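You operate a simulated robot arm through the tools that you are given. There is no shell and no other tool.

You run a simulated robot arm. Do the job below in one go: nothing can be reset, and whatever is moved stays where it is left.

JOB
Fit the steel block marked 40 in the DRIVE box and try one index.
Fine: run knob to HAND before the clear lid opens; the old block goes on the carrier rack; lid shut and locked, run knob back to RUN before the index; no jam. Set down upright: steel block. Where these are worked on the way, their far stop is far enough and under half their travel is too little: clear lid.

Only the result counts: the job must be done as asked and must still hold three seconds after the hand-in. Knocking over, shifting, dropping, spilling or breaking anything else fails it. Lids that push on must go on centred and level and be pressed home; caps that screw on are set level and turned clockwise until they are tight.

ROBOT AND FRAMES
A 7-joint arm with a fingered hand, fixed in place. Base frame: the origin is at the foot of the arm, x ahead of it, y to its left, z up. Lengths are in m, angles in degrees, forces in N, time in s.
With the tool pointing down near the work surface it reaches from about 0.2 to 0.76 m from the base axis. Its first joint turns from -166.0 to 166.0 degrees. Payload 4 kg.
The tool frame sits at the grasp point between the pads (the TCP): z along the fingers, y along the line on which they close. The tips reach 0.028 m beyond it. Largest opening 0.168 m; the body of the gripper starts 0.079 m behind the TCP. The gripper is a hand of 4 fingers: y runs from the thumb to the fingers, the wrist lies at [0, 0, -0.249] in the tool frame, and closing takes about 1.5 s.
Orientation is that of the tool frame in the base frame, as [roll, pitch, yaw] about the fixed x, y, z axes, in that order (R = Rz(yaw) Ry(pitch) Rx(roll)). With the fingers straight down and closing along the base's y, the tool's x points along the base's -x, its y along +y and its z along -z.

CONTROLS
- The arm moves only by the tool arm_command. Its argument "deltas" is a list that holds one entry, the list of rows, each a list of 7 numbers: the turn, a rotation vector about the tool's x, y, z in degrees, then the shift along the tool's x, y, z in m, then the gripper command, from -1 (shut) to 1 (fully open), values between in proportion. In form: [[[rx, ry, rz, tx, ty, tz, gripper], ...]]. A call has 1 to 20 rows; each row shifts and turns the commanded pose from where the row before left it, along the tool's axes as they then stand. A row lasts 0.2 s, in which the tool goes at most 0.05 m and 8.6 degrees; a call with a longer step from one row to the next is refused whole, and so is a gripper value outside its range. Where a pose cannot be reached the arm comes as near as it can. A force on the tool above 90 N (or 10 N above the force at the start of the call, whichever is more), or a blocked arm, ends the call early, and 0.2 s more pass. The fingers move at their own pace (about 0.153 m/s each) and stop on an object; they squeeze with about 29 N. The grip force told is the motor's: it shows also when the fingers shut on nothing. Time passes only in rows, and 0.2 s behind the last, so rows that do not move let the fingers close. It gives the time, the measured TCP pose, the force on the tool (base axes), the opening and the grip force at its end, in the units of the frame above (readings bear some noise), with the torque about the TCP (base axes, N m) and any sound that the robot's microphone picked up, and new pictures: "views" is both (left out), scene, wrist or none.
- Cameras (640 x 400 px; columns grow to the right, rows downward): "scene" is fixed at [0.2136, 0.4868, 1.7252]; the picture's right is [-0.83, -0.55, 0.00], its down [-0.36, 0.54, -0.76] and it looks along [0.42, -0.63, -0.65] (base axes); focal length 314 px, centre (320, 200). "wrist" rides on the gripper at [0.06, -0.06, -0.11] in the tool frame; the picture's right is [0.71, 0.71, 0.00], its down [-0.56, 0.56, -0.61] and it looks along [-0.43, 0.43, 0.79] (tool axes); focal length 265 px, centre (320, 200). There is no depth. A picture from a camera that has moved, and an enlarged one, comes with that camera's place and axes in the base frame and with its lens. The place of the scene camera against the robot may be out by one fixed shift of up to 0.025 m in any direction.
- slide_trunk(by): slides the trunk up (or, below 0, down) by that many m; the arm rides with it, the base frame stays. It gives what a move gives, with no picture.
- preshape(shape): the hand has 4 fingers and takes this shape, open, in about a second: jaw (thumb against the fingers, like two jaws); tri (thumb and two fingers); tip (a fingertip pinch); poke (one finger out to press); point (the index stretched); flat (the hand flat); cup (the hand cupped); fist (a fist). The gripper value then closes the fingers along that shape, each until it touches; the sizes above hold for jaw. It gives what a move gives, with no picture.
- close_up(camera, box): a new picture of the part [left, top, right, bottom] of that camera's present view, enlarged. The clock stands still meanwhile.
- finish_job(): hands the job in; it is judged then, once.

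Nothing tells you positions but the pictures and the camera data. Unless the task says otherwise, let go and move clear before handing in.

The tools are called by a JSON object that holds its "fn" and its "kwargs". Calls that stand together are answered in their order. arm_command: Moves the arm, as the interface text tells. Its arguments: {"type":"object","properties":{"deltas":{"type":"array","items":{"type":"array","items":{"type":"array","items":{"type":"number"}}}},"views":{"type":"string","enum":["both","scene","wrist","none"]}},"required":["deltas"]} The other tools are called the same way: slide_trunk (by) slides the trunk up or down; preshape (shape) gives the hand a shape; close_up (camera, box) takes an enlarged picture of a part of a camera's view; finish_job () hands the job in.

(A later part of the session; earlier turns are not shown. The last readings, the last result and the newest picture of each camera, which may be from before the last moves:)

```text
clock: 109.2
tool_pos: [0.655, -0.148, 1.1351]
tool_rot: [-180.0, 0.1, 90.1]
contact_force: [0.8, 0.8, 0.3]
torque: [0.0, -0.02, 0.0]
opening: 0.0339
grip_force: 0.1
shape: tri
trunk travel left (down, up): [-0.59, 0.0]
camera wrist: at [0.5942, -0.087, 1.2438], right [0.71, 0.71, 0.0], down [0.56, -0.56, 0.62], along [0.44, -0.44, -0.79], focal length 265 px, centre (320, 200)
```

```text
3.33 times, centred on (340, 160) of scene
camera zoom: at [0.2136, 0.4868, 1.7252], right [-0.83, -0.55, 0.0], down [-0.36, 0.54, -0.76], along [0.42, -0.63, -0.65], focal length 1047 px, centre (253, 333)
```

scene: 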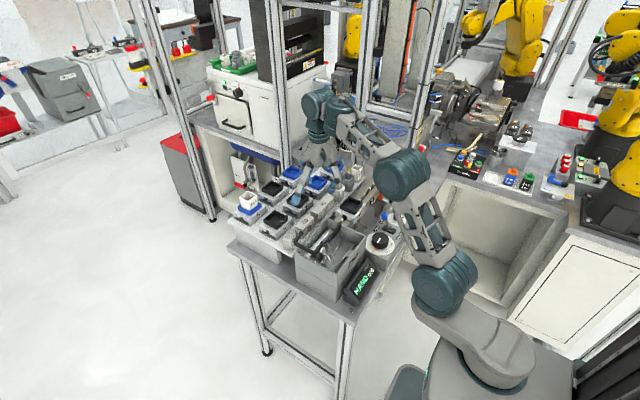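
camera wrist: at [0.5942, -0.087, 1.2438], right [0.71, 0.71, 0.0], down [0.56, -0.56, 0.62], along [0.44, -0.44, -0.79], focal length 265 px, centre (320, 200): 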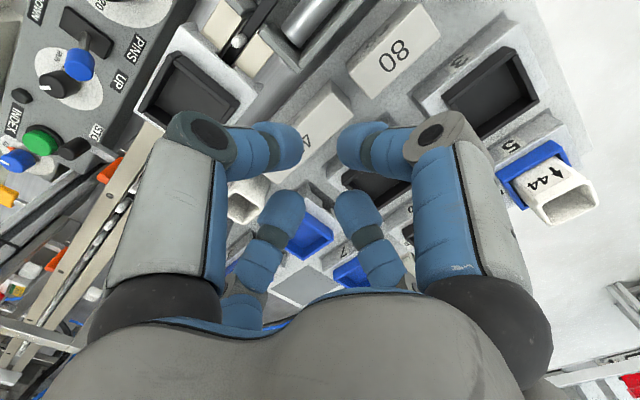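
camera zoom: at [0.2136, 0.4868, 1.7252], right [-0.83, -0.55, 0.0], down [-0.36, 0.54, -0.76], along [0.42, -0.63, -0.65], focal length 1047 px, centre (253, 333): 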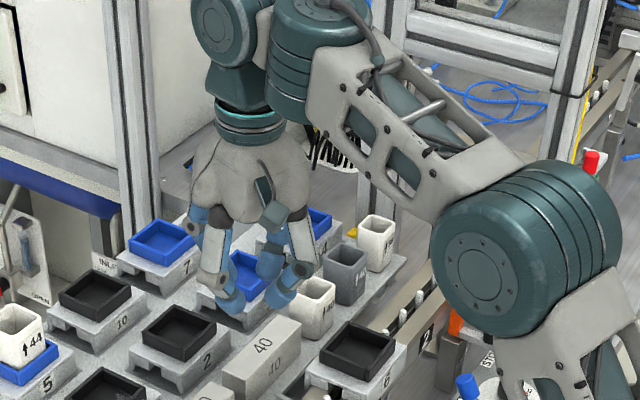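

Tri behaves like jaw. With jaw turned 45°, two fingers land on each long side of the block and none hangs over the neighbours. I'll set jaw, turn to yaw 135° and centre on (0.662, −0.180).

{"fn": "preshape", "kwargs": {"shape": "jaw"}}

{"fn": "arm_command", "kwargs": {"deltas": [[[0, 0, -8, 0, 0, 0, 0.5], [0, 0, -8, 0, 0, 0, 0], [0, 0, -8, 0, 0, 0, -0.12], [0, 0, -8, 0, 0, 0, -0.12], [0, 0, -8, 0, 0, 0, -0.12], [0, 0, -5, 0, 0, 0, -0.12], [0, 0, 0, -0.0276, -0.0177, 0, -0.12], [0, 0, 0, 0, 0, 0.03, -0.12], [0, 0, 0, 0, 0, 0, -0.12]]], "views": "wrist"}}

{"fn": "close_up", "kwargs": {"camera": "wrist", "box": [200, 60, 440, 260]}}

{"fn": "close_up", "kwargs": {"camera": "scene", "box": [280, 130, 380, 240]}}

```text
clock: 110.1
tool_pos: [0.6527, -0.1482, 1.1356]
tool_rot: [-179.9, 0.1, 90.0]
contact_force: [0.9, -0.6, -0.2]
torque: [0.02, 0.02, 0.01]
opening: 0.1677
grip_force: 0.1
shape: jaw
trunk travel left (down, up): [-0.59, 0.0]
```

```text
clock: 112.1
tool_pos: [0.662, -0.1792, 1.1032]
tool_rot: [-180.0, 0.2, 135.0]
contact_force: [0.8, 0.4, 0.2]
torque: [-0.02, 0.02, -0.01]
opening: 0.0745
grip_force: 0.0
shape: jaw
trunk travel left (down, up): [-0.59, 0.0]
camera wrist: at [0.5778, -0.1791, 1.2134], right [0.0, 1.0, 0.0], down [0.79, 0.0, 0.62], along [0.62, 0.0, -0.79], focal length 265 px, centre (320, 200)
```

wrist: 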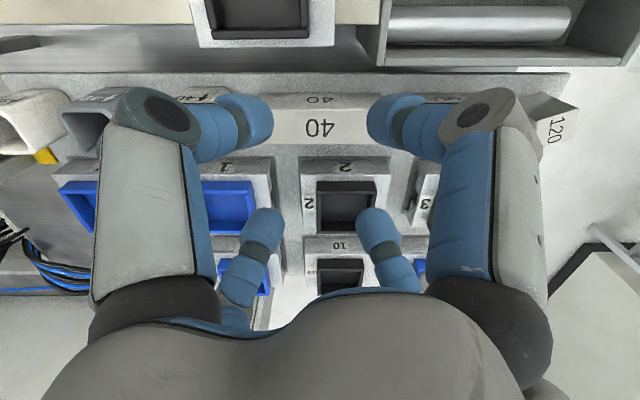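

```text
2.00 times, centred on (320, 160) of wrist
camera zoom: at [0.5778, -0.1791, 1.2134], right [0.0, 1.0, 0.0], down [0.79, 0.0, 0.62], along [0.62, 0.0, -0.79], focal length 531 px, centre (320, 280)
```

zoom: 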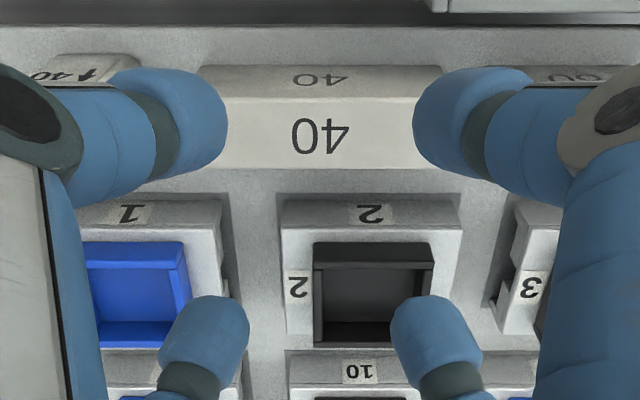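

```text
3.64 times, centred on (330, 185) of scene
camera zoom: at [0.2136, 0.4868, 1.7252], right [-0.83, -0.55, 0.0], down [-0.36, 0.54, -0.76], along [0.42, -0.63, -0.65], focal length 1142 px, centre (284, 254)
```

zoom: 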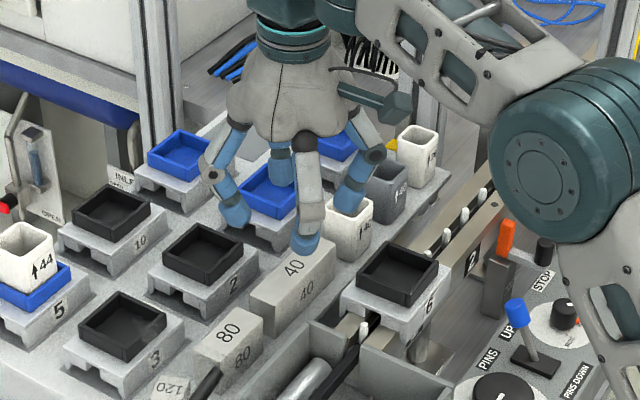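

Centred well. I descend to just above the block and check the finger clearances.

{"fn": "arm_command", "kwargs": {"deltas": [[[0, 0, 0, 0.001, -0.001, 0.025, -0.09], [0, 0, 0, 0, 0, 0.025, -0.09], [0, 0, 0, 0, 0, 0.01, -0.09], [0, 0, 0, 0, 0, 0, -0.09]]], "views": "none"}}

{"fn": "close_up", "kwargs": {"camera": "wrist", "box": [180, 60, 460, 260]}}

{"fn": "close_up", "kwargs": {"camera": "scene", "box": [290, 150, 370, 230]}}

```text
clock: 113.1
tool_pos: [0.6617, -0.1809, 1.0444]
tool_rot: [-179.9, 0.2, 135.0]
contact_force: [0.2, -1.2, -0.4]
torque: [0.01, -0.02, 0.0]
opening: 0.0762
grip_force: 0.1
shape: jaw
trunk travel left (down, up): [-0.59, 0.0]
```

```text
2.00 times, centred on (320, 160) of wrist
camera zoom: at [0.5764, -0.1789, 1.1537], right [0.0, 1.0, 0.0], down [0.79, 0.0, 0.62], along [0.62, 0.0, -0.79], focal length 531 px, centre (320, 280)
```

zoom: 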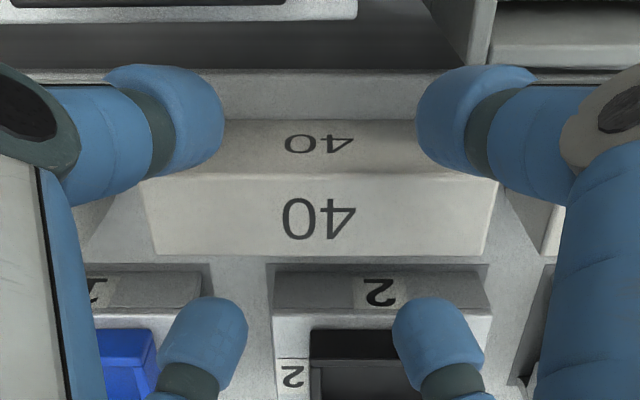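

```text
5.00 times, centred on (330, 190) of scene
camera zoom: at [0.2136, 0.4868, 1.7252], right [-0.83, -0.55, 0.0], down [-0.36, 0.54, -0.76], along [0.42, -0.63, -0.65], focal length 1571 px, centre (270, 250)
```

zoom: 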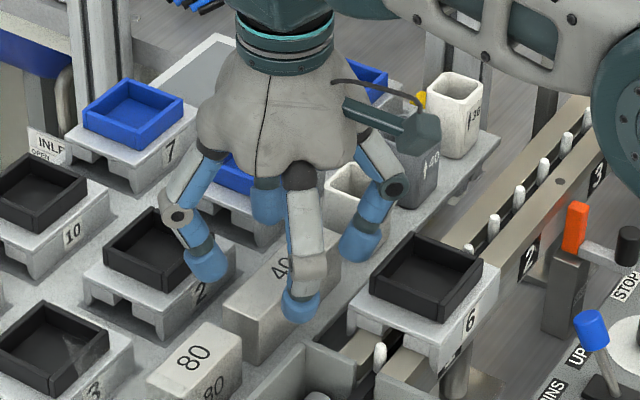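

Aligned. I go down to z≈1.023 and close on the 40 block.

{"fn": "arm_command", "kwargs": {"deltas": [[[0, 0, 0, -0.0005, 0.0005, 0.011, -0.09], [0, 0, 0, 0, 0, 0.01, -0.09], [0, 0, 0, 0, 0, 0, -0.09], [0, 0, 0, 0, 0, 0, -0.5], [0, 0, 0, 0, 0, 0, -1], [0, 0, 0, 0, 0, 0, -1], [0, 0, 0, 0, 0, 0, -1], [0, 0, 0, 0, 0, 0, -1]]], "views": "none"}}

{"fn": "close_up", "kwargs": {"camera": "wrist", "box": [180, 60, 460, 260]}}

{"fn": "close_up", "kwargs": {"camera": "scene", "box": [290, 150, 370, 230]}}

```text
clock: 114.9
tool_pos: [0.6623, -0.1805, 1.0219]
tool_rot: [-179.8, 0.2, 135.0]
contact_force: [0.3, -0.4, 0.2]
torque: [0.0, -0.01, -0.01]
opening: 0.0422
grip_force: 29.4
shape: jaw
trunk travel left (down, up): [-0.59, 0.0]
```

```text
2.00 times, centred on (320, 160) of wrist
camera zoom: at [0.5764, -0.1799, 1.1323], right [0.0, 1.0, 0.0], down [0.79, 0.0, 0.61], along [0.61, 0.0, -0.79], focal length 531 px, centre (320, 280)
```

zoom: 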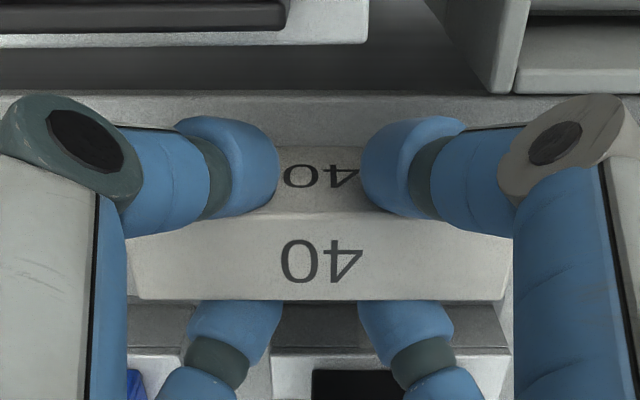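

```text
5.00 times, centred on (330, 190) of scene
camera zoom: at [0.2136, 0.4868, 1.7252], right [-0.83, -0.55, 0.0], down [-0.36, 0.54, -0.76], along [0.42, -0.63, -0.65], focal length 1571 px, centre (270, 250)
```

zoom: 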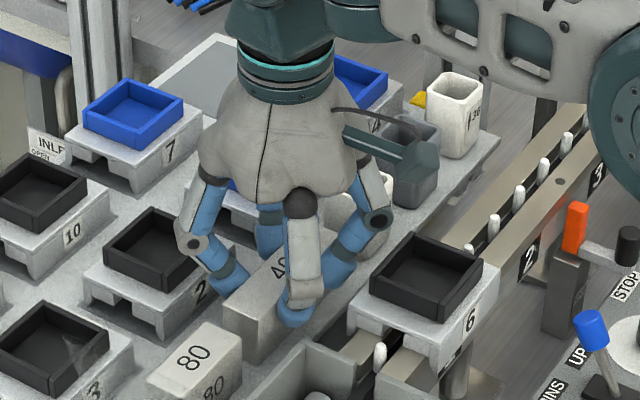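

All four fingers hold the 40 block symmetrically. I lift it slowly.

{"fn": "arm_command", "kwargs": {"deltas": [[[0, 0, 0, 0, 0, -0.004, -1], [0, 0, 0, 0, 0, -0.006, -1], [0, 0, 0, 0, 0, -0.01, -1], [0, 0, 0, 0, 0, -0.01, -1], [0, 0, 0, 0, 0, 0, -1]]], "views": "none"}}

{"fn": "close_up", "kwargs": {"camera": "wrist", "box": [180, 60, 460, 260]}}

{"fn": "close_up", "kwargs": {"camera": "scene", "box": [290, 150, 370, 230]}}

```text
clock: 116.1
tool_pos: [0.662, -0.1795, 1.0543]
tool_rot: [-179.8, 0.1, 134.9]
contact_force: [-0.1, 0.5, -6.3]
torque: [0.0, -0.02, 0.04]
opening: 0.0422
grip_force: 29.0
shape: jaw
trunk travel left (down, up): [-0.59, 0.0]
```

```text
2.00 times, centred on (320, 160) of wrist
camera zoom: at [0.5771, -0.1793, 1.163], right [0.0, 1.0, 0.0], down [0.79, 0.0, 0.61], along [0.61, 0.0, -0.79], focal length 531 px, centre (320, 280)
```

zoom: 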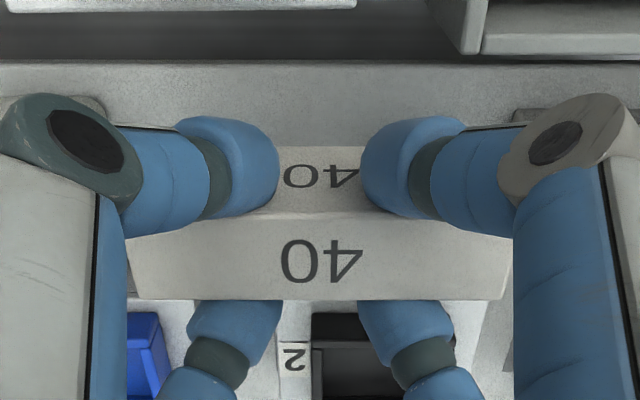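

```text
5.00 times, centred on (330, 190) of scene
camera zoom: at [0.2136, 0.4868, 1.7252], right [-0.83, -0.55, 0.0], down [-0.36, 0.54, -0.76], along [0.42, -0.63, -0.65], focal length 1571 px, centre (270, 250)
```

zoom: 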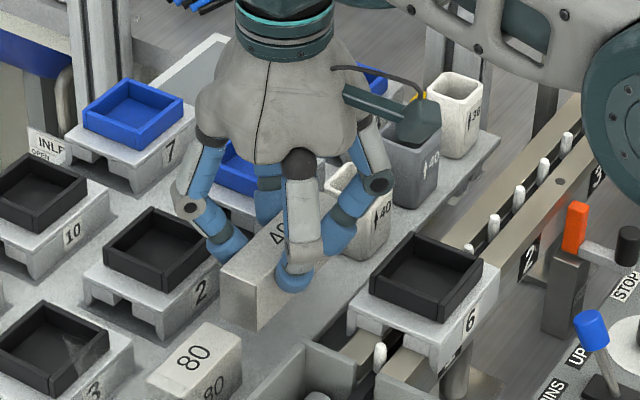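

Level and firm. I lift clear and carry it over the channel at about (0.524, −0.07).

{"fn": "arm_command", "kwargs": {"deltas": [[[0, 0, 0, 0, 0, -0.03, -1], [0, 0, 0, 0, 0, -0.03, -1], [0, 0, 0, 0, 0, -0.026, -1], [0, 0, 0, 0.025, -0.0028, 0, -1], [0, 0, 0, 0.035, -0.0039, 0, -1], [0, 0, 0, 0.035, -0.0039, 0, -1], [0, 0, 0, 0.035, -0.0039, 0, -1], [0, 0, 0, 0.025, -0.0028, 0, -1], [0, 0, 0, 0.02, -0.0022, 0, -1], [0, 0, 0, 0, 0, 0, -1], [0, 0, 0, 0, 0, 0, -1]]], "views": "both"}}

{"fn": "close_up", "kwargs": {"camera": "wrist", "box": [180, 20, 460, 220]}}

{"fn": "close_up", "kwargs": {"camera": "scene", "box": [290, 180, 400, 290]}}

```text
clock: 118.5
tool_pos: [0.5237, -0.0702, 1.1384]
tool_rot: [-180.0, 0.0, 135.0]
contact_force: [0.2, -0.5, -6.6]
torque: [0.02, -0.02, -0.04]
opening: 0.0418
grip_force: 28.8
shape: jaw
trunk travel left (down, up): [-0.59, 0.0]
camera wrist: at [0.4384, -0.0691, 1.2484], right [0.0, 1.0, 0.0], down [0.79, 0.0, 0.61], along [0.61, 0.0, -0.79], focal length 265 px, centre (320, 200)
```

scene: 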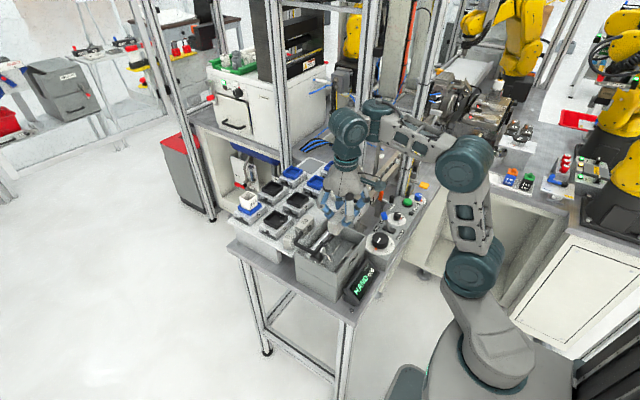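
wrist: 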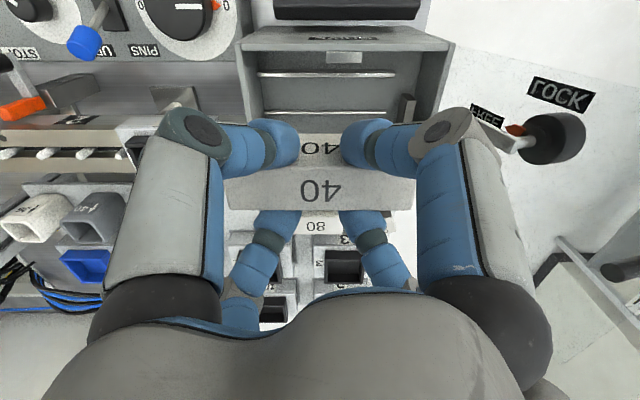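

```text
2.00 times, centred on (320, 120) of wrist
camera zoom: at [0.4384, -0.0691, 1.2484], right [0.0, 1.0, 0.0], down [0.79, 0.0, 0.61], along [0.61, 0.0, -0.79], focal length 531 px, centre (320, 360)
```

zoom: 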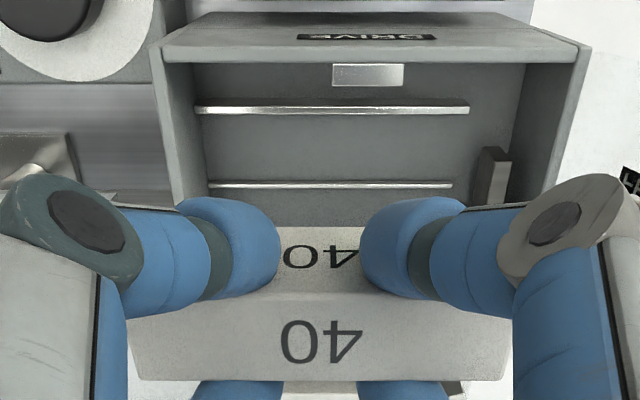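

```text
3.64 times, centred on (345, 235) of scene
camera zoom: at [0.2136, 0.4868, 1.7252], right [-0.83, -0.55, 0.0], down [-0.36, 0.54, -0.76], along [0.42, -0.63, -0.65], focal length 1142 px, centre (229, 73)
```

zoom: 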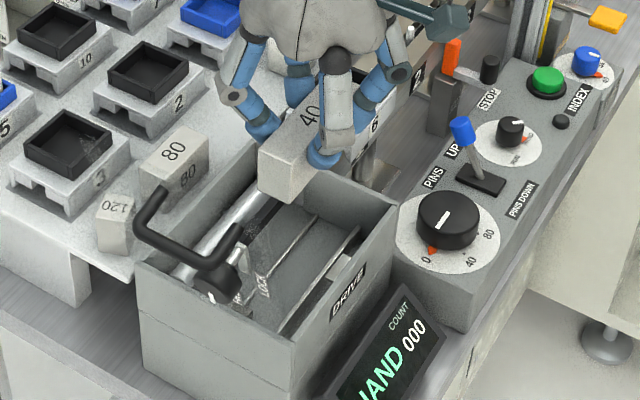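

Square view over the channel: rails at x≈0.503 and 0.5435, channel from y≈−0.134 to about +0.012 (cross arm). The held block is centred at y≈−0.07. I'll lower it to just above the rails and check.

{"fn": "arm_command", "kwargs": {"deltas": [[[0, 0, 0, 0, 0, 0.03, -1], [0, 0, 0, 0, 0, 0.03, -1], [0, 0, 0, 0, 0, 0.03, -1], [0, 0, 0, 0, 0, 0.02, -1], [0, 0, 0, 0, 0, 0, -1]]], "views": "none"}}

{"fn": "close_up", "kwargs": {"camera": "wrist", "box": [180, 40, 460, 240]}}

{"fn": "close_up", "kwargs": {"camera": "scene", "box": [310, 200, 390, 280]}}

```text
clock: 119.7
tool_pos: [0.5243, -0.0681, 1.0294]
tool_rot: [-179.9, 0.1, 135.0]
contact_force: [0.6, 0.4, -7.0]
torque: [0.01, 0.02, -0.01]
opening: 0.0418
grip_force: 29.3
shape: jaw
trunk travel left (down, up): [-0.59, 0.0]
```

```text
2.00 times, centred on (320, 140) of wrist
camera zoom: at [0.4389, -0.0683, 1.1387], right [0.0, 1.0, 0.0], down [0.79, 0.0, 0.61], along [0.61, 0.0, -0.79], focal length 531 px, centre (320, 320)
```

zoom: 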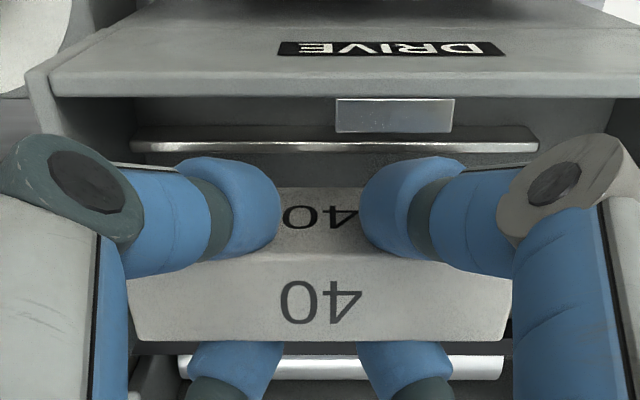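

```text
5.00 times, centred on (350, 240) of scene
camera zoom: at [0.2136, 0.4868, 1.7252], right [-0.83, -0.55, 0.0], down [-0.36, 0.54, -0.76], along [0.42, -0.63, -0.65], focal length 1571 px, centre (170, 0)
```

zoom: 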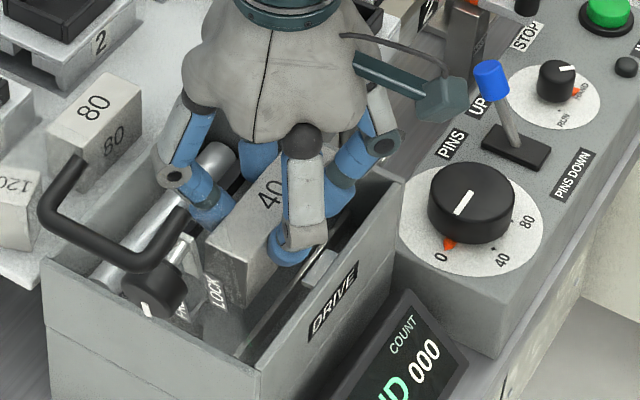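

Block bottom is just above the rails with 2–6 mm clearance on each side. I shift 1 mm in −x and lower it into the channel.

{"fn": "arm_command", "kwargs": {"deltas": [[[0, 0, 0, 0.0007, -0.0007, 0.01, -1], [0, 0, 0, 0, 0, 0.008, -1], [0, 0, 0, 0, 0, 0.006, -1], [0, 0, 0, 0, 0, 0.003, -1], [0, 0, 0, 0, 0, 0, -1]]], "views": "none"}}

{"fn": "close_up", "kwargs": {"camera": "wrist", "box": [180, 60, 460, 260]}}

{"fn": "close_up", "kwargs": {"camera": "scene", "box": [310, 200, 390, 280]}}

```text
clock: 120.9
tool_pos: [0.5248, -0.0699, 1.0041]
tool_rot: [-179.9, 0.3, 135.1]
contact_force: [12.7, 0.1, 5.8]
torque: [0.36, 0.51, -0.39]
opening: 0.0417
grip_force: 28.7
shape: jaw
trunk travel left (down, up): [-0.59, 0.0]
```

```text
2.00 times, centred on (320, 160) of wrist
camera zoom: at [0.4386, -0.069, 1.1125], right [0.0, 1.0, 0.0], down [0.79, 0.0, 0.62], along [0.62, 0.0, -0.79], focal length 531 px, centre (320, 280)
```

zoom: 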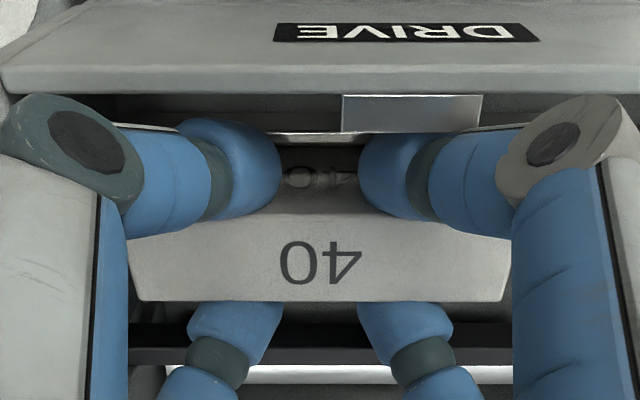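

```text
5.00 times, centred on (350, 240) of scene
camera zoom: at [0.2136, 0.4868, 1.7252], right [-0.83, -0.55, 0.0], down [-0.36, 0.54, -0.76], along [0.42, -0.63, -0.65], focal length 1571 px, centre (170, 0)
```

zoom: 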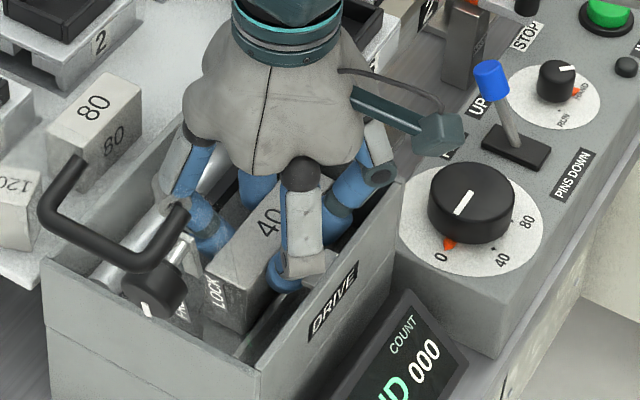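

A finger seems to touch the lid keeper plate on the −x wall (12 N). Let me look closely before lowering the last 5 mm.

{"fn": "close_up", "kwargs": {"camera": "wrist", "box": [310, 100, 430, 190]}}

{"fn": "close_up", "kwargs": {"camera": "scene", "box": [340, 225, 385, 270]}}

```text
4.44 times, centred on (370, 145) of wrist
camera zoom: at [0.4386, -0.069, 1.1125], right [0.0, 1.0, 0.0], down [0.79, 0.0, 0.62], along [0.62, 0.0, -0.79], focal length 1180 px, centre (98, 444)
```

zoom: 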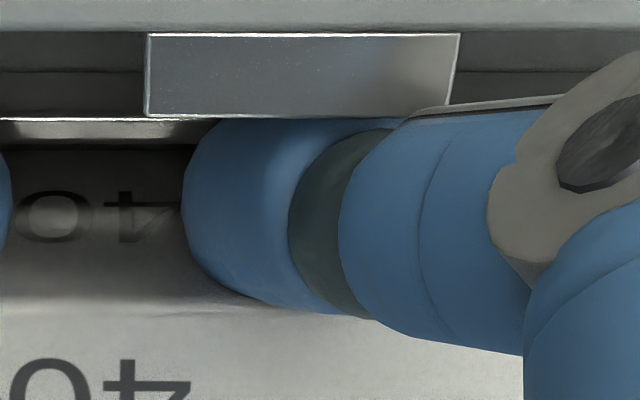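

```text
8.89 times, centred on (362, 248) of scene
camera zoom: at [0.2136, 0.4868, 1.7252], right [-0.83, -0.55, 0.0], down [-0.36, 0.54, -0.76], along [0.42, -0.63, -0.65], focal length 2793 px, centre (-58, -222)
```

zoom: 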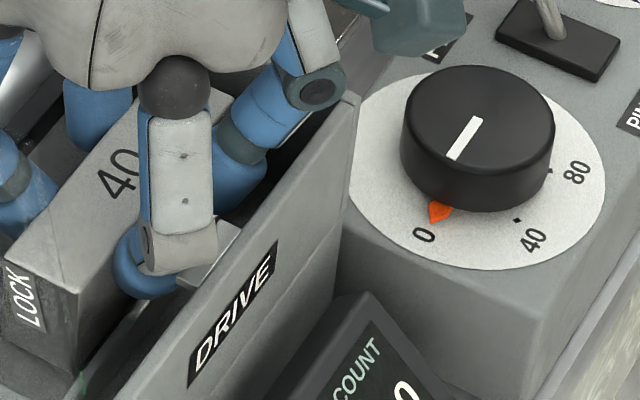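

The finger just touches the keeper's inner edge. I'll shift 1.5 mm in +x and lower in small steps, watching the force.

{"fn": "arm_command", "kwargs": {"deltas": [[[0, 0, 0, -0.0011, 0.0011, 0.0, -1], [0, 0, 0, 0, 0, 0.0015, -1], [0, 0, 0, 0, 0, 0, -1]]], "views": "none"}}

{"fn": "arm_command", "kwargs": {"deltas": [[[0, 0, 0, 0, 0, 0.0015, -1], [0, 0, 0, 0, 0, 0, -1]]], "views": "none"}}

```text
clock: 121.7
tool_pos: [0.525, -0.07, 1.0021]
tool_rot: [-179.9, 0.2, 134.9]
contact_force: [13.5, 0.1, 6.1]
torque: [0.41, 0.53, -0.43]
opening: 0.0414
grip_force: 29.3
shape: jaw
trunk travel left (down, up): [-0.59, 0.0]
```

```text
clock: 122.3
tool_pos: [0.5254, -0.0704, 0.9996]
tool_rot: [179.9, 0.0, 134.9]
contact_force: [19.1, 1.0, 12.1]
torque: [0.63, 0.8, -0.59]
opening: 0.0413
grip_force: 28.7
shape: jaw
trunk travel left (down, up): [-0.59, 0.0]
```

{"fn": "arm_command", "kwargs": {"deltas": [[[0, 0, 0, -0.0005, 0.0005, 0.0015, -1], [0, 0, 0, 0, 0, 0, -1]]], "views": "none"}}

{"fn": "close_up", "kwargs": {"camera": "scene", "box": [325, 230, 365, 270]}}

{"fn": "close_up", "kwargs": {"camera": "wrist", "box": [180, 60, 460, 260]}}

```text
clock: 122.9
tool_pos: [0.5263, -0.0694, 0.998]
tool_rot: [-179.8, 0.2, 135.0]
contact_force: [22.2, -0.3, 15.6]
torque: [0.74, 1.01, -0.71]
opening: 0.0414
grip_force: 28.7
shape: jaw
trunk travel left (down, up): [-0.59, 0.0]
```

```text
10.00 times, centred on (345, 250) of scene
camera zoom: at [0.2136, 0.4868, 1.7252], right [-0.83, -0.55, 0.0], down [-0.36, 0.54, -0.76], along [0.42, -0.63, -0.65], focal length 3142 px, centre (70, -300)
```

zoom: 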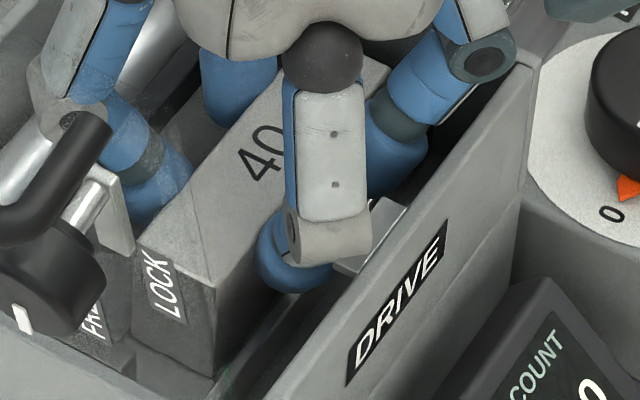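

```text
2.00 times, centred on (320, 160) of wrist
camera zoom: at [0.441, -0.069, 1.1076], right [0.0, 1.0, 0.0], down [0.79, 0.0, 0.62], along [0.62, 0.0, -0.79], focal length 531 px, centre (320, 280)
```

zoom: 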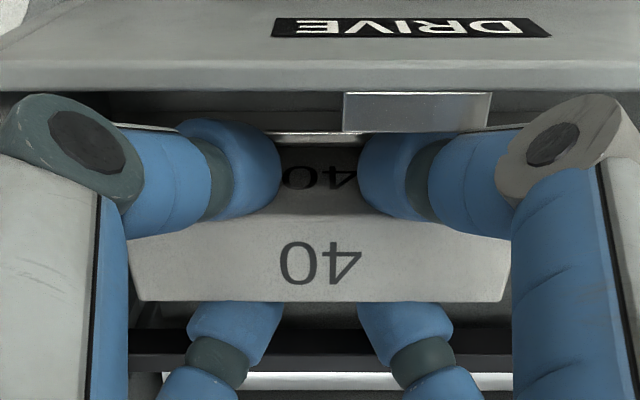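

{"fn": "arm_command", "kwargs": {"deltas": [[[0, 0, 0, 0, 0, 0.0015, -1], [0, 0, 0, 0, 0, 0, -1]]], "views": "none"}}

{"fn": "arm_command", "kwargs": {"deltas": [[[0, 0, 0, 0, 0, 0.0015, -1], [0, 0, 0, 0, 0, 0, -1]]], "views": "none"}}

```text
clock: 123.5
tool_pos: [0.5263, -0.0693, 0.9974]
tool_rot: [180.0, 0.2, 134.8]
contact_force: [26.3, 0.4, 23.8]
torque: [0.86, 1.3, -0.9]
opening: 0.0418
grip_force: 28.9
shape: jaw
trunk travel left (down, up): [-0.59, 0.0]
```

```text
clock: 124.1
tool_pos: [0.5266, -0.0692, 0.9974]
tool_rot: [179.8, 0.3, 135.0]
contact_force: [29.1, -1.4, 38.3]
torque: [0.92, 1.35, -0.89]
opening: 0.0415
grip_force: 29.0
shape: jaw
trunk travel left (down, up): [-0.59, 0.0]
```

The block is on the channel floor now (z stopped at 0.9974 and the vertical force jumped). I release and rise.

{"fn": "arm_command", "kwargs": {"deltas": [[[0, 0, 0, 0, 0, -0.002, -0.45], [0, 0, 0, 0, 0, -0.001, -0.38], [0, 0, 0, 0, 0, -0.002, -0.35], [0, 0, 0, 0, 0, -0.005, -0.35], [0, 0, 0, 0, 0, -0.01, -0.3], [0, 0, 0, 0, 0, -0.02, -0.3], [0, 0, 0, 0, 0, -0.03, -0.3], [0, 0, 0, 0, 0, -0.03, -0.3], [0, 0, 0, 0, 0, 0, -0.3]]], "views": "wrist"}}

{"fn": "close_up", "kwargs": {"camera": "wrist", "box": [180, 20, 460, 220]}}

{"fn": "close_up", "kwargs": {"camera": "scene", "box": [310, 200, 390, 280]}}

```text
clock: 126.1
tool_pos: [0.5241, -0.0711, 1.0965]
tool_rot: [-179.9, 0.1, 135.0]
contact_force: [-0.1, -0.3, 0.2]
torque: [0.02, 0.02, 0.01]
opening: 0.0589
grip_force: 0.1
shape: jaw
trunk travel left (down, up): [-0.59, 0.0]
camera wrist: at [0.4394, -0.0702, 1.2049], right [0.0, 1.0, 0.0], down [0.79, 0.0, 0.61], along [0.61, 0.0, -0.79], focal length 265 px, centre (320, 200)
```

wrist: 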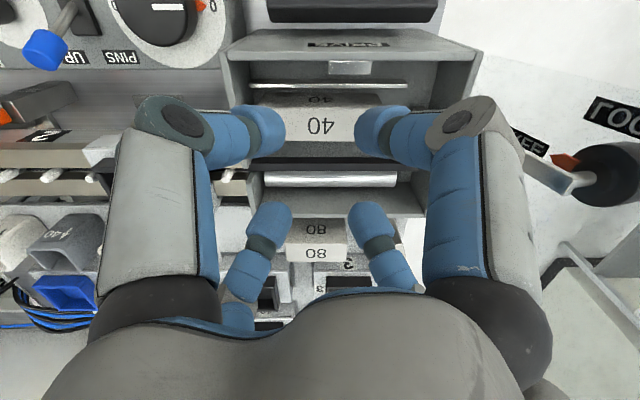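

```text
2.00 times, centred on (320, 120) of wrist
camera zoom: at [0.4394, -0.0702, 1.2049], right [0.0, 1.0, 0.0], down [0.79, 0.0, 0.61], along [0.61, 0.0, -0.79], focal length 531 px, centre (320, 360)
```

zoom: 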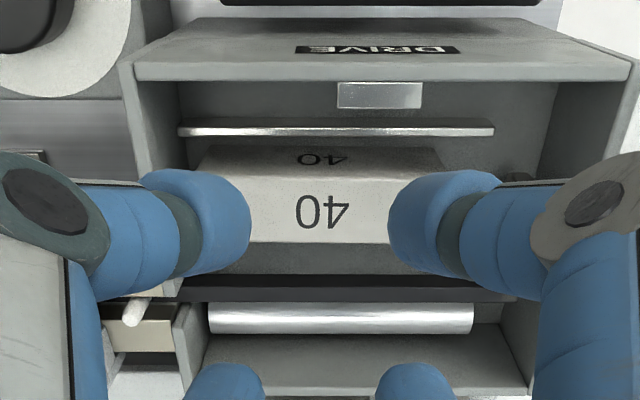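

```text
5.00 times, centred on (350, 240) of scene
camera zoom: at [0.2136, 0.4868, 1.7252], right [-0.83, -0.55, 0.0], down [-0.36, 0.54, -0.76], along [0.42, -0.63, -0.65], focal length 1571 px, centre (170, 0)
```

zoom: 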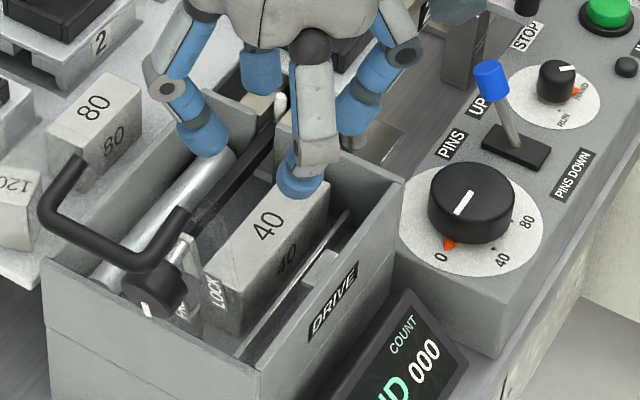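

The 40 block is in the channel but ~1 cm from the −y end. I'll re-grip its top lightly and slide it −y until it seats against the end wall.

{"fn": "arm_command", "kwargs": {"deltas": [[[0, 0, 0, -0.0008, 0.0028, 0.03, -0.38], [0, 0, 0, 0, 0, 0.03, -0.4], [0, 0, 0, 0, 0, 0.02, -0.4], [0, 0, 0, 0, 0, 0.01, -0.4], [0, 0, 0, 0, 0, 0, -0.4], [0, 0, 0, 0, 0, 0, -1], [0, 0, 0, 0, 0, 0, -1], [0, 0, 0, 0, 0, 0, -1], [0, 0, 0, 0, 0, 0, -1]]], "views": "none"}}

{"fn": "close_up", "kwargs": {"camera": "wrist", "box": [180, 60, 460, 260]}}

```text
clock: 128.1
tool_pos: [0.5268, -0.0674, 1.0042]
tool_rot: [-179.9, 0.1, 135.0]
contact_force: [0.4, -0.1, 0.3]
torque: [0.0, -0.04, 0.01]
opening: 0.0427
grip_force: 29.1
shape: jaw
trunk travel left (down, up): [-0.59, 0.0]
```

```text
2.00 times, centred on (320, 160) of wrist
camera zoom: at [0.442, -0.0672, 1.1131], right [0.0, 1.0, 0.0], down [0.79, 0.0, 0.61], along [0.61, 0.0, -0.79], focal length 531 px, centre (320, 280)
```

zoom: 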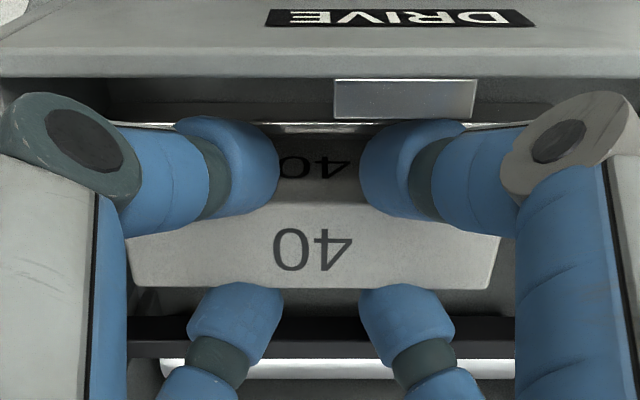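

Gripped with no side load. I slide it toward −y in small steps.

{"fn": "arm_command", "kwargs": {"deltas": [[[0, 0, 0, -0.0028, -0.0028, 0, -1], [0, 0, 0, -0.0028, -0.0028, 0, -1], [0, 0, 0, 0, 0, 0, -1]]], "views": "none"}}

{"fn": "arm_command", "kwargs": {"deltas": [[[0, 0, 0, -0.0018, -0.0018, 0, -1], [0, 0, 0, 0, 0, 0, -1]]], "views": "none"}}

{"fn": "close_up", "kwargs": {"camera": "wrist", "box": [180, 60, 460, 260]}}

```text
clock: 128.9
tool_pos: [0.5281, -0.0746, 1.0052]
tool_rot: [-179.8, 0.0, 135.0]
contact_force: [-0.3, 0.7, 0.0]
torque: [0.04, 0.0, 0.02]
opening: 0.0431
grip_force: 28.9
shape: jaw
trunk travel left (down, up): [-0.59, 0.0]
```

```text
clock: 129.5
tool_pos: [0.5283, -0.0782, 1.0045]
tool_rot: [-179.9, 0.1, 135.0]
contact_force: [-0.9, 1.3, -0.6]
torque: [0.03, 0.01, 0.02]
opening: 0.0428
grip_force: 29.2
shape: jaw
trunk travel left (down, up): [-0.59, 0.0]
```

```text
2.00 times, centred on (320, 160) of wrist
camera zoom: at [0.4426, -0.0774, 1.1143], right [0.0, 1.0, 0.0], down [0.79, 0.0, 0.61], along [0.61, 0.0, -0.79], focal length 531 px, centre (320, 280)
```

zoom: 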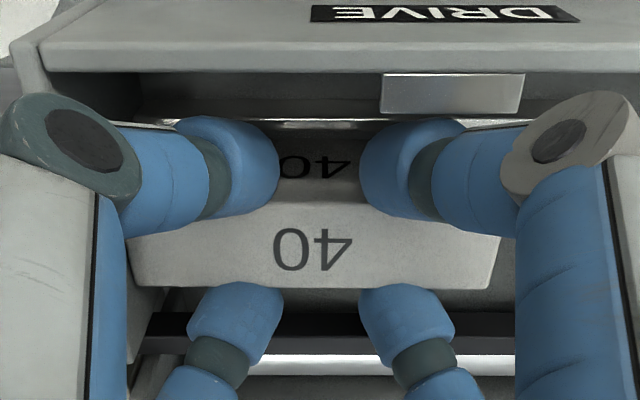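

{"fn": "arm_command", "kwargs": {"deltas": [[[0, 0, 0, -0.0014, -0.0014, 0, -1], [0, 0, 0, 0, 0, 0, -1]]], "views": "none"}}

{"fn": "arm_command", "kwargs": {"deltas": [[[0, 0, 0, -0.0014, -0.0014, 0, -1], [0, 0, 0, 0, 0, 0, -1]]], "views": "none"}}

{"fn": "close_up", "kwargs": {"camera": "wrist", "box": [180, 60, 460, 260]}}

```text
clock: 130.1
tool_pos: [0.5285, -0.0781, 1.0053]
tool_rot: [-179.9, 0.1, 135.1]
contact_force: [-1.0, 7.6, -0.4]
torque: [0.15, 0.04, 0.13]
opening: 0.0428
grip_force: 29.3
shape: jaw
trunk travel left (down, up): [-0.59, 0.0]
```

```text
clock: 130.7
tool_pos: [0.5279, -0.0786, 1.0046]
tool_rot: [-180.0, 0.1, 135.2]
contact_force: [-0.9, 18.6, 0.7]
torque: [0.34, 0.03, 0.2]
opening: 0.0426
grip_force: 29.4
shape: jaw
trunk travel left (down, up): [-0.59, 0.0]
```

```text
2.00 times, centred on (320, 160) of wrist
camera zoom: at [0.4426, -0.0784, 1.1142], right [0.0, 1.0, 0.0], down [0.79, 0.0, 0.62], along [0.62, 0.0, -0.79], focal length 531 px, centre (320, 280)
```

zoom: 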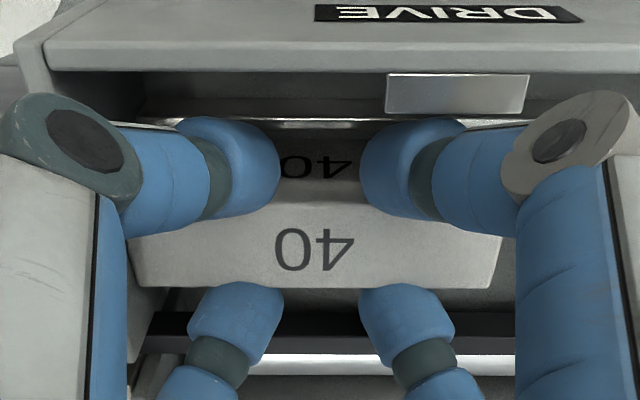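

Seated against the −y wall (18 N). I'll centre it a bit in x, then release.

{"fn": "arm_command", "kwargs": {"deltas": [[[0, 0, 0, 0.0018, 0.0018, 0, -1], [0, 0, 0, 0.0011, -0.0011, 0, -1], [0, 0, 0, 0.0011, -0.0011, 0, -1], [0, 0, 0, -0.0012, -0.0012, 0, -1], [0, 0, 0, 0, 0, 0, -1]]], "views": "none"}}

{"fn": "arm_command", "kwargs": {"deltas": [[[0, 0, 0, 0, 0, -0.0005, -0.45], [0, 0, 0, 0, 0, -0.001, -0.4], [0, 0, 0, 0, 0, -0.004, -0.38], [0, 0, 0, 0, 0, -0.01, -0.35], [0, 0, 0, 0, 0, -0.02, -0.3], [0, 0, 0, 0, 0, -0.03, -0.3], [0, 0, 0, 0, 0, -0.03, -0.3], [0, 0, 0, 0, 0, -0.03, -0.3], [0, 0, 0, 0, 0, 0, -0.3]]], "views": "wrist"}}

{"fn": "close_up", "kwargs": {"camera": "wrist", "box": [180, 0, 460, 200]}}

{"fn": "close_up", "kwargs": {"camera": "scene", "box": [310, 200, 390, 280]}}

```text
clock: 131.9
tool_pos: [0.5257, -0.0788, 1.0047]
tool_rot: [-180.0, 0.1, 135.1]
contact_force: [3.7, 20.2, 0.4]
torque: [0.36, -0.09, 0.36]
opening: 0.0426
grip_force: 29.3
shape: jaw
trunk travel left (down, up): [-0.59, 0.0]
```

```text
clock: 133.9
tool_pos: [0.5246, -0.0854, 1.1322]
tool_rot: [-179.8, 0.2, 134.9]
contact_force: [-0.6, -0.1, 0.3]
torque: [0.0, -0.02, -0.03]
opening: 0.0584
grip_force: 0.1
shape: jaw
trunk travel left (down, up): [-0.59, 0.0]
camera wrist: at [0.4382, -0.0838, 1.2412], right [0.0, 1.0, 0.0], down [0.79, 0.0, 0.61], along [0.61, 0.0, -0.79], focal length 265 px, centre (320, 200)
```

wrist: 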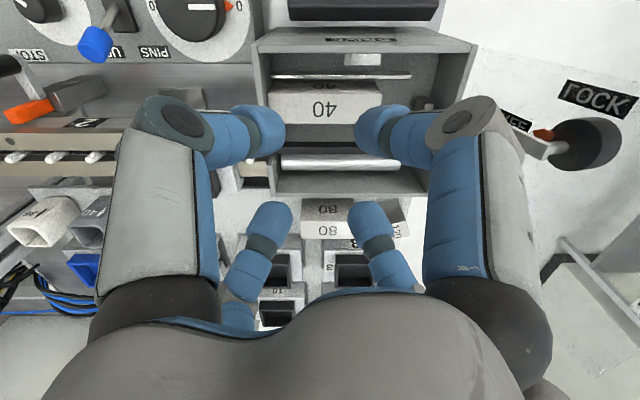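

```text
2.00 times, centred on (320, 100) of wrist
camera zoom: at [0.4382, -0.0838, 1.2412], right [0.0, 1.0, 0.0], down [0.79, 0.0, 0.61], along [0.61, 0.0, -0.79], focal length 531 px, centre (320, 400)
```

zoom: 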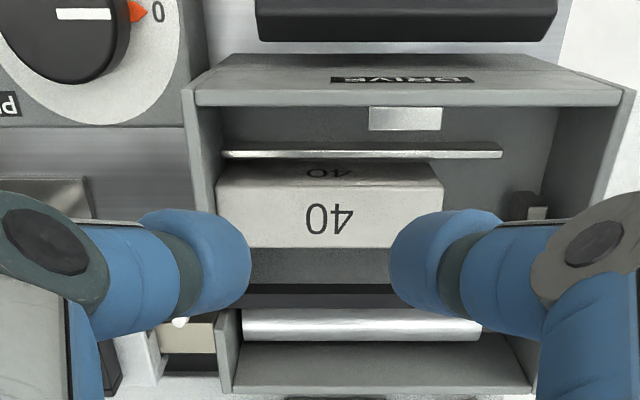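

```text
5.00 times, centred on (350, 240) of scene
camera zoom: at [0.2136, 0.4868, 1.7252], right [-0.83, -0.55, 0.0], down [-0.36, 0.54, -0.76], along [0.42, -0.63, -0.65], focal length 1571 px, centre (170, 0)
```

zoom: 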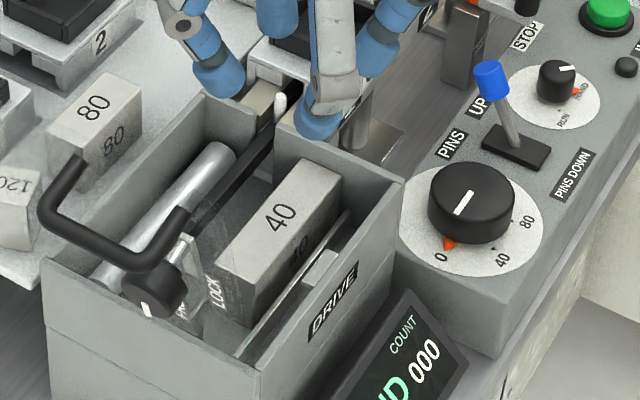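

The 40 block is seated at the −y end, upright between the rails. Now the lid: I rise, go to tip shape at yaw 180°, and look at the open lid's handle.

{"fn": "arm_command", "kwargs": {"deltas": [[[0, 0, 0, 0, 0, -0.04, -0.3], [0, 0, 0, 0, 0, -0.04, -0.3], [0, 0, -8, 0, 0, -0.03, -0.3], [0, 0, -8, 0, 0, -0.02, -0.3], [0, 0, -8, 0, 0, 0, -0.3], [0, 0, -8, 0, 0, 0, -0.3], [0, 0, -8, 0, 0, 0, -0.3], [0, 0, -5, 0, 0, 0, -0.3], [0, 0, 0, 0, 0, 0, -0.3]]], "views": "none"}}

{"fn": "preshape", "kwargs": {"shape": "tip"}}

{"fn": "arm_command", "kwargs": {"deltas": [[[0, 0, 0, 0.004, 0.045, 0, 0.2], [0, 0, 0, 0.004, 0.045, 0, 0], [0, 0, 0, 0, 0.04, 0, -0.3], [0, 0, 0, 0, 0, 0, -0.3]]], "views": "both"}}

{"fn": "close_up", "kwargs": {"camera": "wrist", "box": [200, 40, 440, 260]}}

{"fn": "close_up", "kwargs": {"camera": "scene", "box": [280, 180, 380, 280]}}

```text
clock: 135.9
tool_pos: [0.5293, -0.083, 1.2548]
tool_rot: [-179.7, 0.0, -179.9]
contact_force: [0.3, 0.5, -0.1]
torque: [-0.03, -0.01, 0.01]
opening: 0.0586
grip_force: 0.0
shape: jaw
out of reach, approached as far as the arm can: row 1
trunk travel left (down, up): [-0.59, 0.0]
```

```text
clock: 136.8
tool_pos: [0.5296, -0.0828, 1.2548]
tool_rot: [-179.8, -0.1, 180.0]
contact_force: [-0.6, -0.5, 0.3]
torque: [0.0, 0.01, -0.01]
opening: 0.1681
grip_force: 0.1
shape: tip
trunk travel left (down, up): [-0.59, 0.0]
```

```text
clock: 137.8
tool_pos: [0.5221, 0.0462, 1.2545]
tool_rot: [-179.8, 0.0, -180.0]
contact_force: [-0.7, 0.8, -0.2]
torque: [0.01, -0.01, 0.02]
opening: 0.0592
grip_force: 0.0
shape: tip
trunk travel left (down, up): [-0.59, 0.0]
camera wrist: at [0.4615, -0.0138, 1.3651], right [-0.71, 0.71, 0.0], down [0.56, 0.56, 0.61], along [0.44, 0.43, -0.79], focal length 265 px, centre (320, 200)
```

scene: 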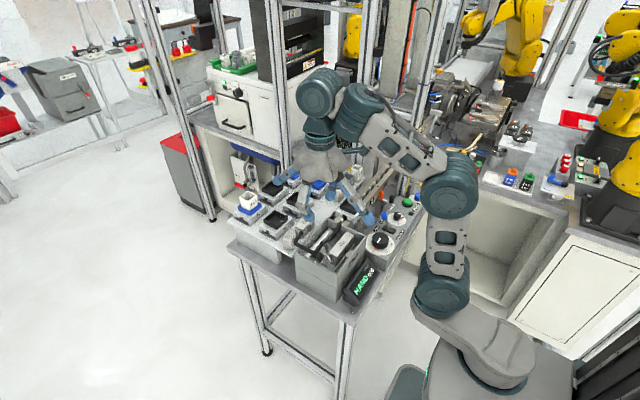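
wrist: 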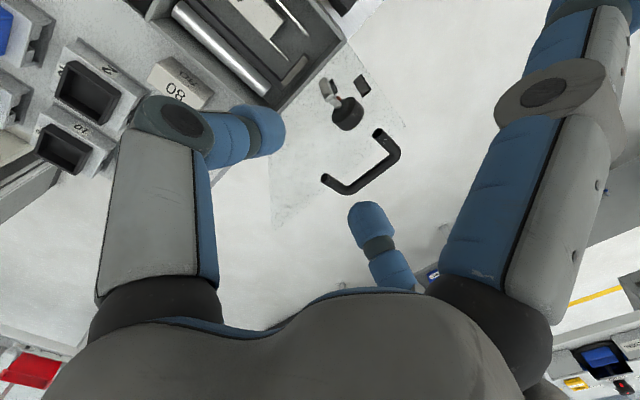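

```text
1.82 times, centred on (320, 150) of wrist
camera zoom: at [0.4615, -0.0138, 1.3651], right [-0.71, 0.71, 0.0], down [0.56, 0.56, 0.61], along [0.44, 0.43, -0.79], focal length 483 px, centre (320, 291)
```

zoom: 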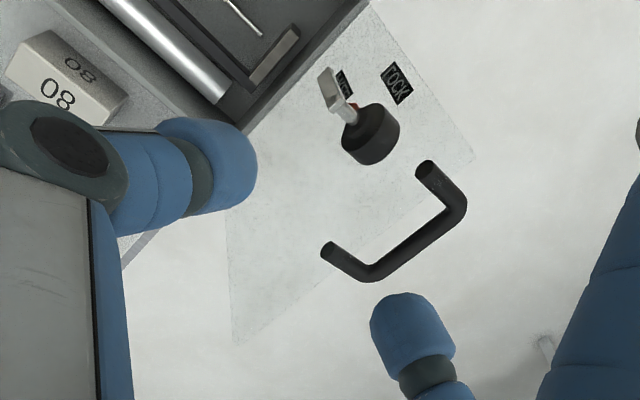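

```text
4.00 times, centred on (330, 230) of scene
camera zoom: at [0.2136, 0.4868, 1.7252], right [-0.83, -0.55, 0.0], down [-0.36, 0.54, -0.76], along [0.42, -0.63, -0.65], focal length 1257 px, centre (280, 80)
```

zoom: 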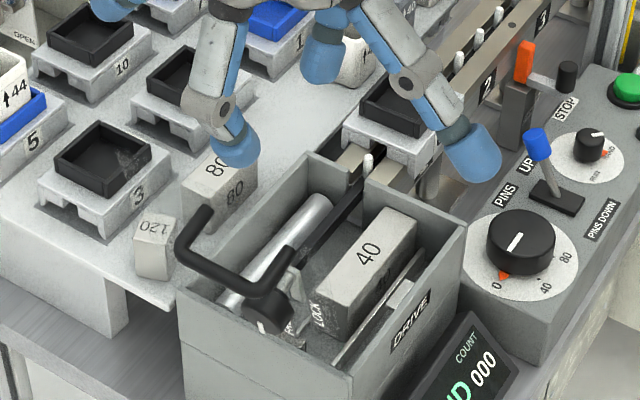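

Now the clear lid is visible: it spans the whole box, and its handle bar is at about y≈0.106, z≈1.165 (lid open ~105°, hinge near y≈0.035, z≈1.017). A y-pinch would clash with the plate, so I'll pinch the handle's two ends along x (yaw 90°). Rotating and hovering.

{"fn": "arm_command", "kwargs": {"deltas": [[[0, 0, 8, 0, 0, 0, 0.02], [0, 0, 8, 0, 0, 0, 0.02], [0, 0, 8, 0, 0, 0, 0.02], [0, 0, 8, 0, 0, 0, 0.02], [0, 0, 8, 0, 0, 0, 0.02], [0, 0, 8, 0, 0, 0, 0.02], [0, 0, 8, 0, 0, 0, 0.02], [0, 0, 8, 0, 0, 0, 0.02], [0, 0, 8, 0, 0, 0, 0.02], [0, 0, 8, 0, 0, 0, 0.02], [0, 0, 8, 0, 0, 0, 0.02], [0, 0, 2, 0.03, -0.003, 0, 0.02], [0, 0, 0, 0.03, -0.002, 0, 0.02], [0, 0, 0, 0, 0, 0, 0.02]]], "views": "wrist"}}

{"fn": "close_up", "kwargs": {"camera": "wrist", "box": [200, 60, 440, 260]}}

{"fn": "close_up", "kwargs": {"camera": "scene", "box": [270, 150, 390, 290]}}

```text
clock: 140.8
tool_pos: [0.5148, 0.1054, 1.2544]
tool_rot: [179.9, 0.0, 89.9]
contact_force: [1.2, 0.5, 1.1]
torque: [-0.03, 0.03, 0.01]
opening: 0.085
grip_force: 0.0
shape: tip
trunk travel left (down, up): [-0.59, 0.0]
camera wrist: at [0.4538, 0.1664, 1.3634], right [0.71, 0.71, 0.0], down [0.56, -0.56, 0.62], along [0.44, -0.44, -0.79], focal length 265 px, centre (320, 200)
```

wrist: 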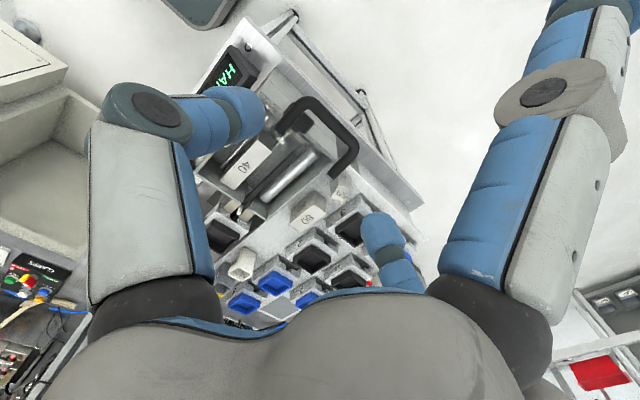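

```text
2.00 times, centred on (320, 160) of wrist
camera zoom: at [0.4538, 0.1664, 1.3634], right [0.71, 0.71, 0.0], down [0.56, -0.56, 0.62], along [0.44, -0.44, -0.79], focal length 531 px, centre (320, 280)
```

zoom: 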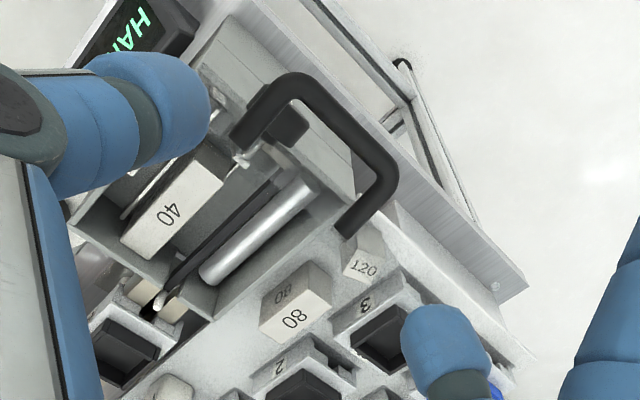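

```text
2.86 times, centred on (330, 220) of scene
camera zoom: at [0.2136, 0.4868, 1.7252], right [-0.83, -0.55, 0.0], down [-0.36, 0.54, -0.76], along [0.42, -0.63, -0.65], focal length 898 px, centre (291, 143)
```

zoom: 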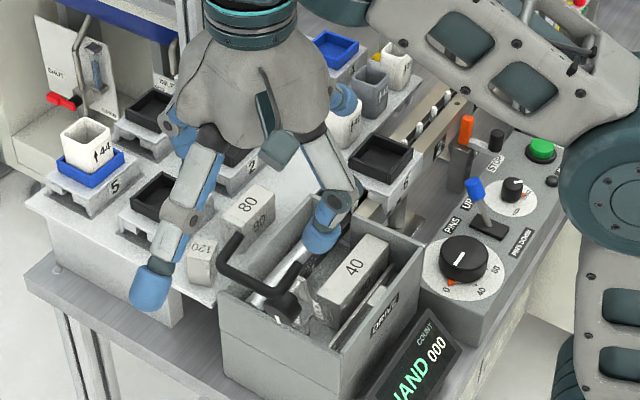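

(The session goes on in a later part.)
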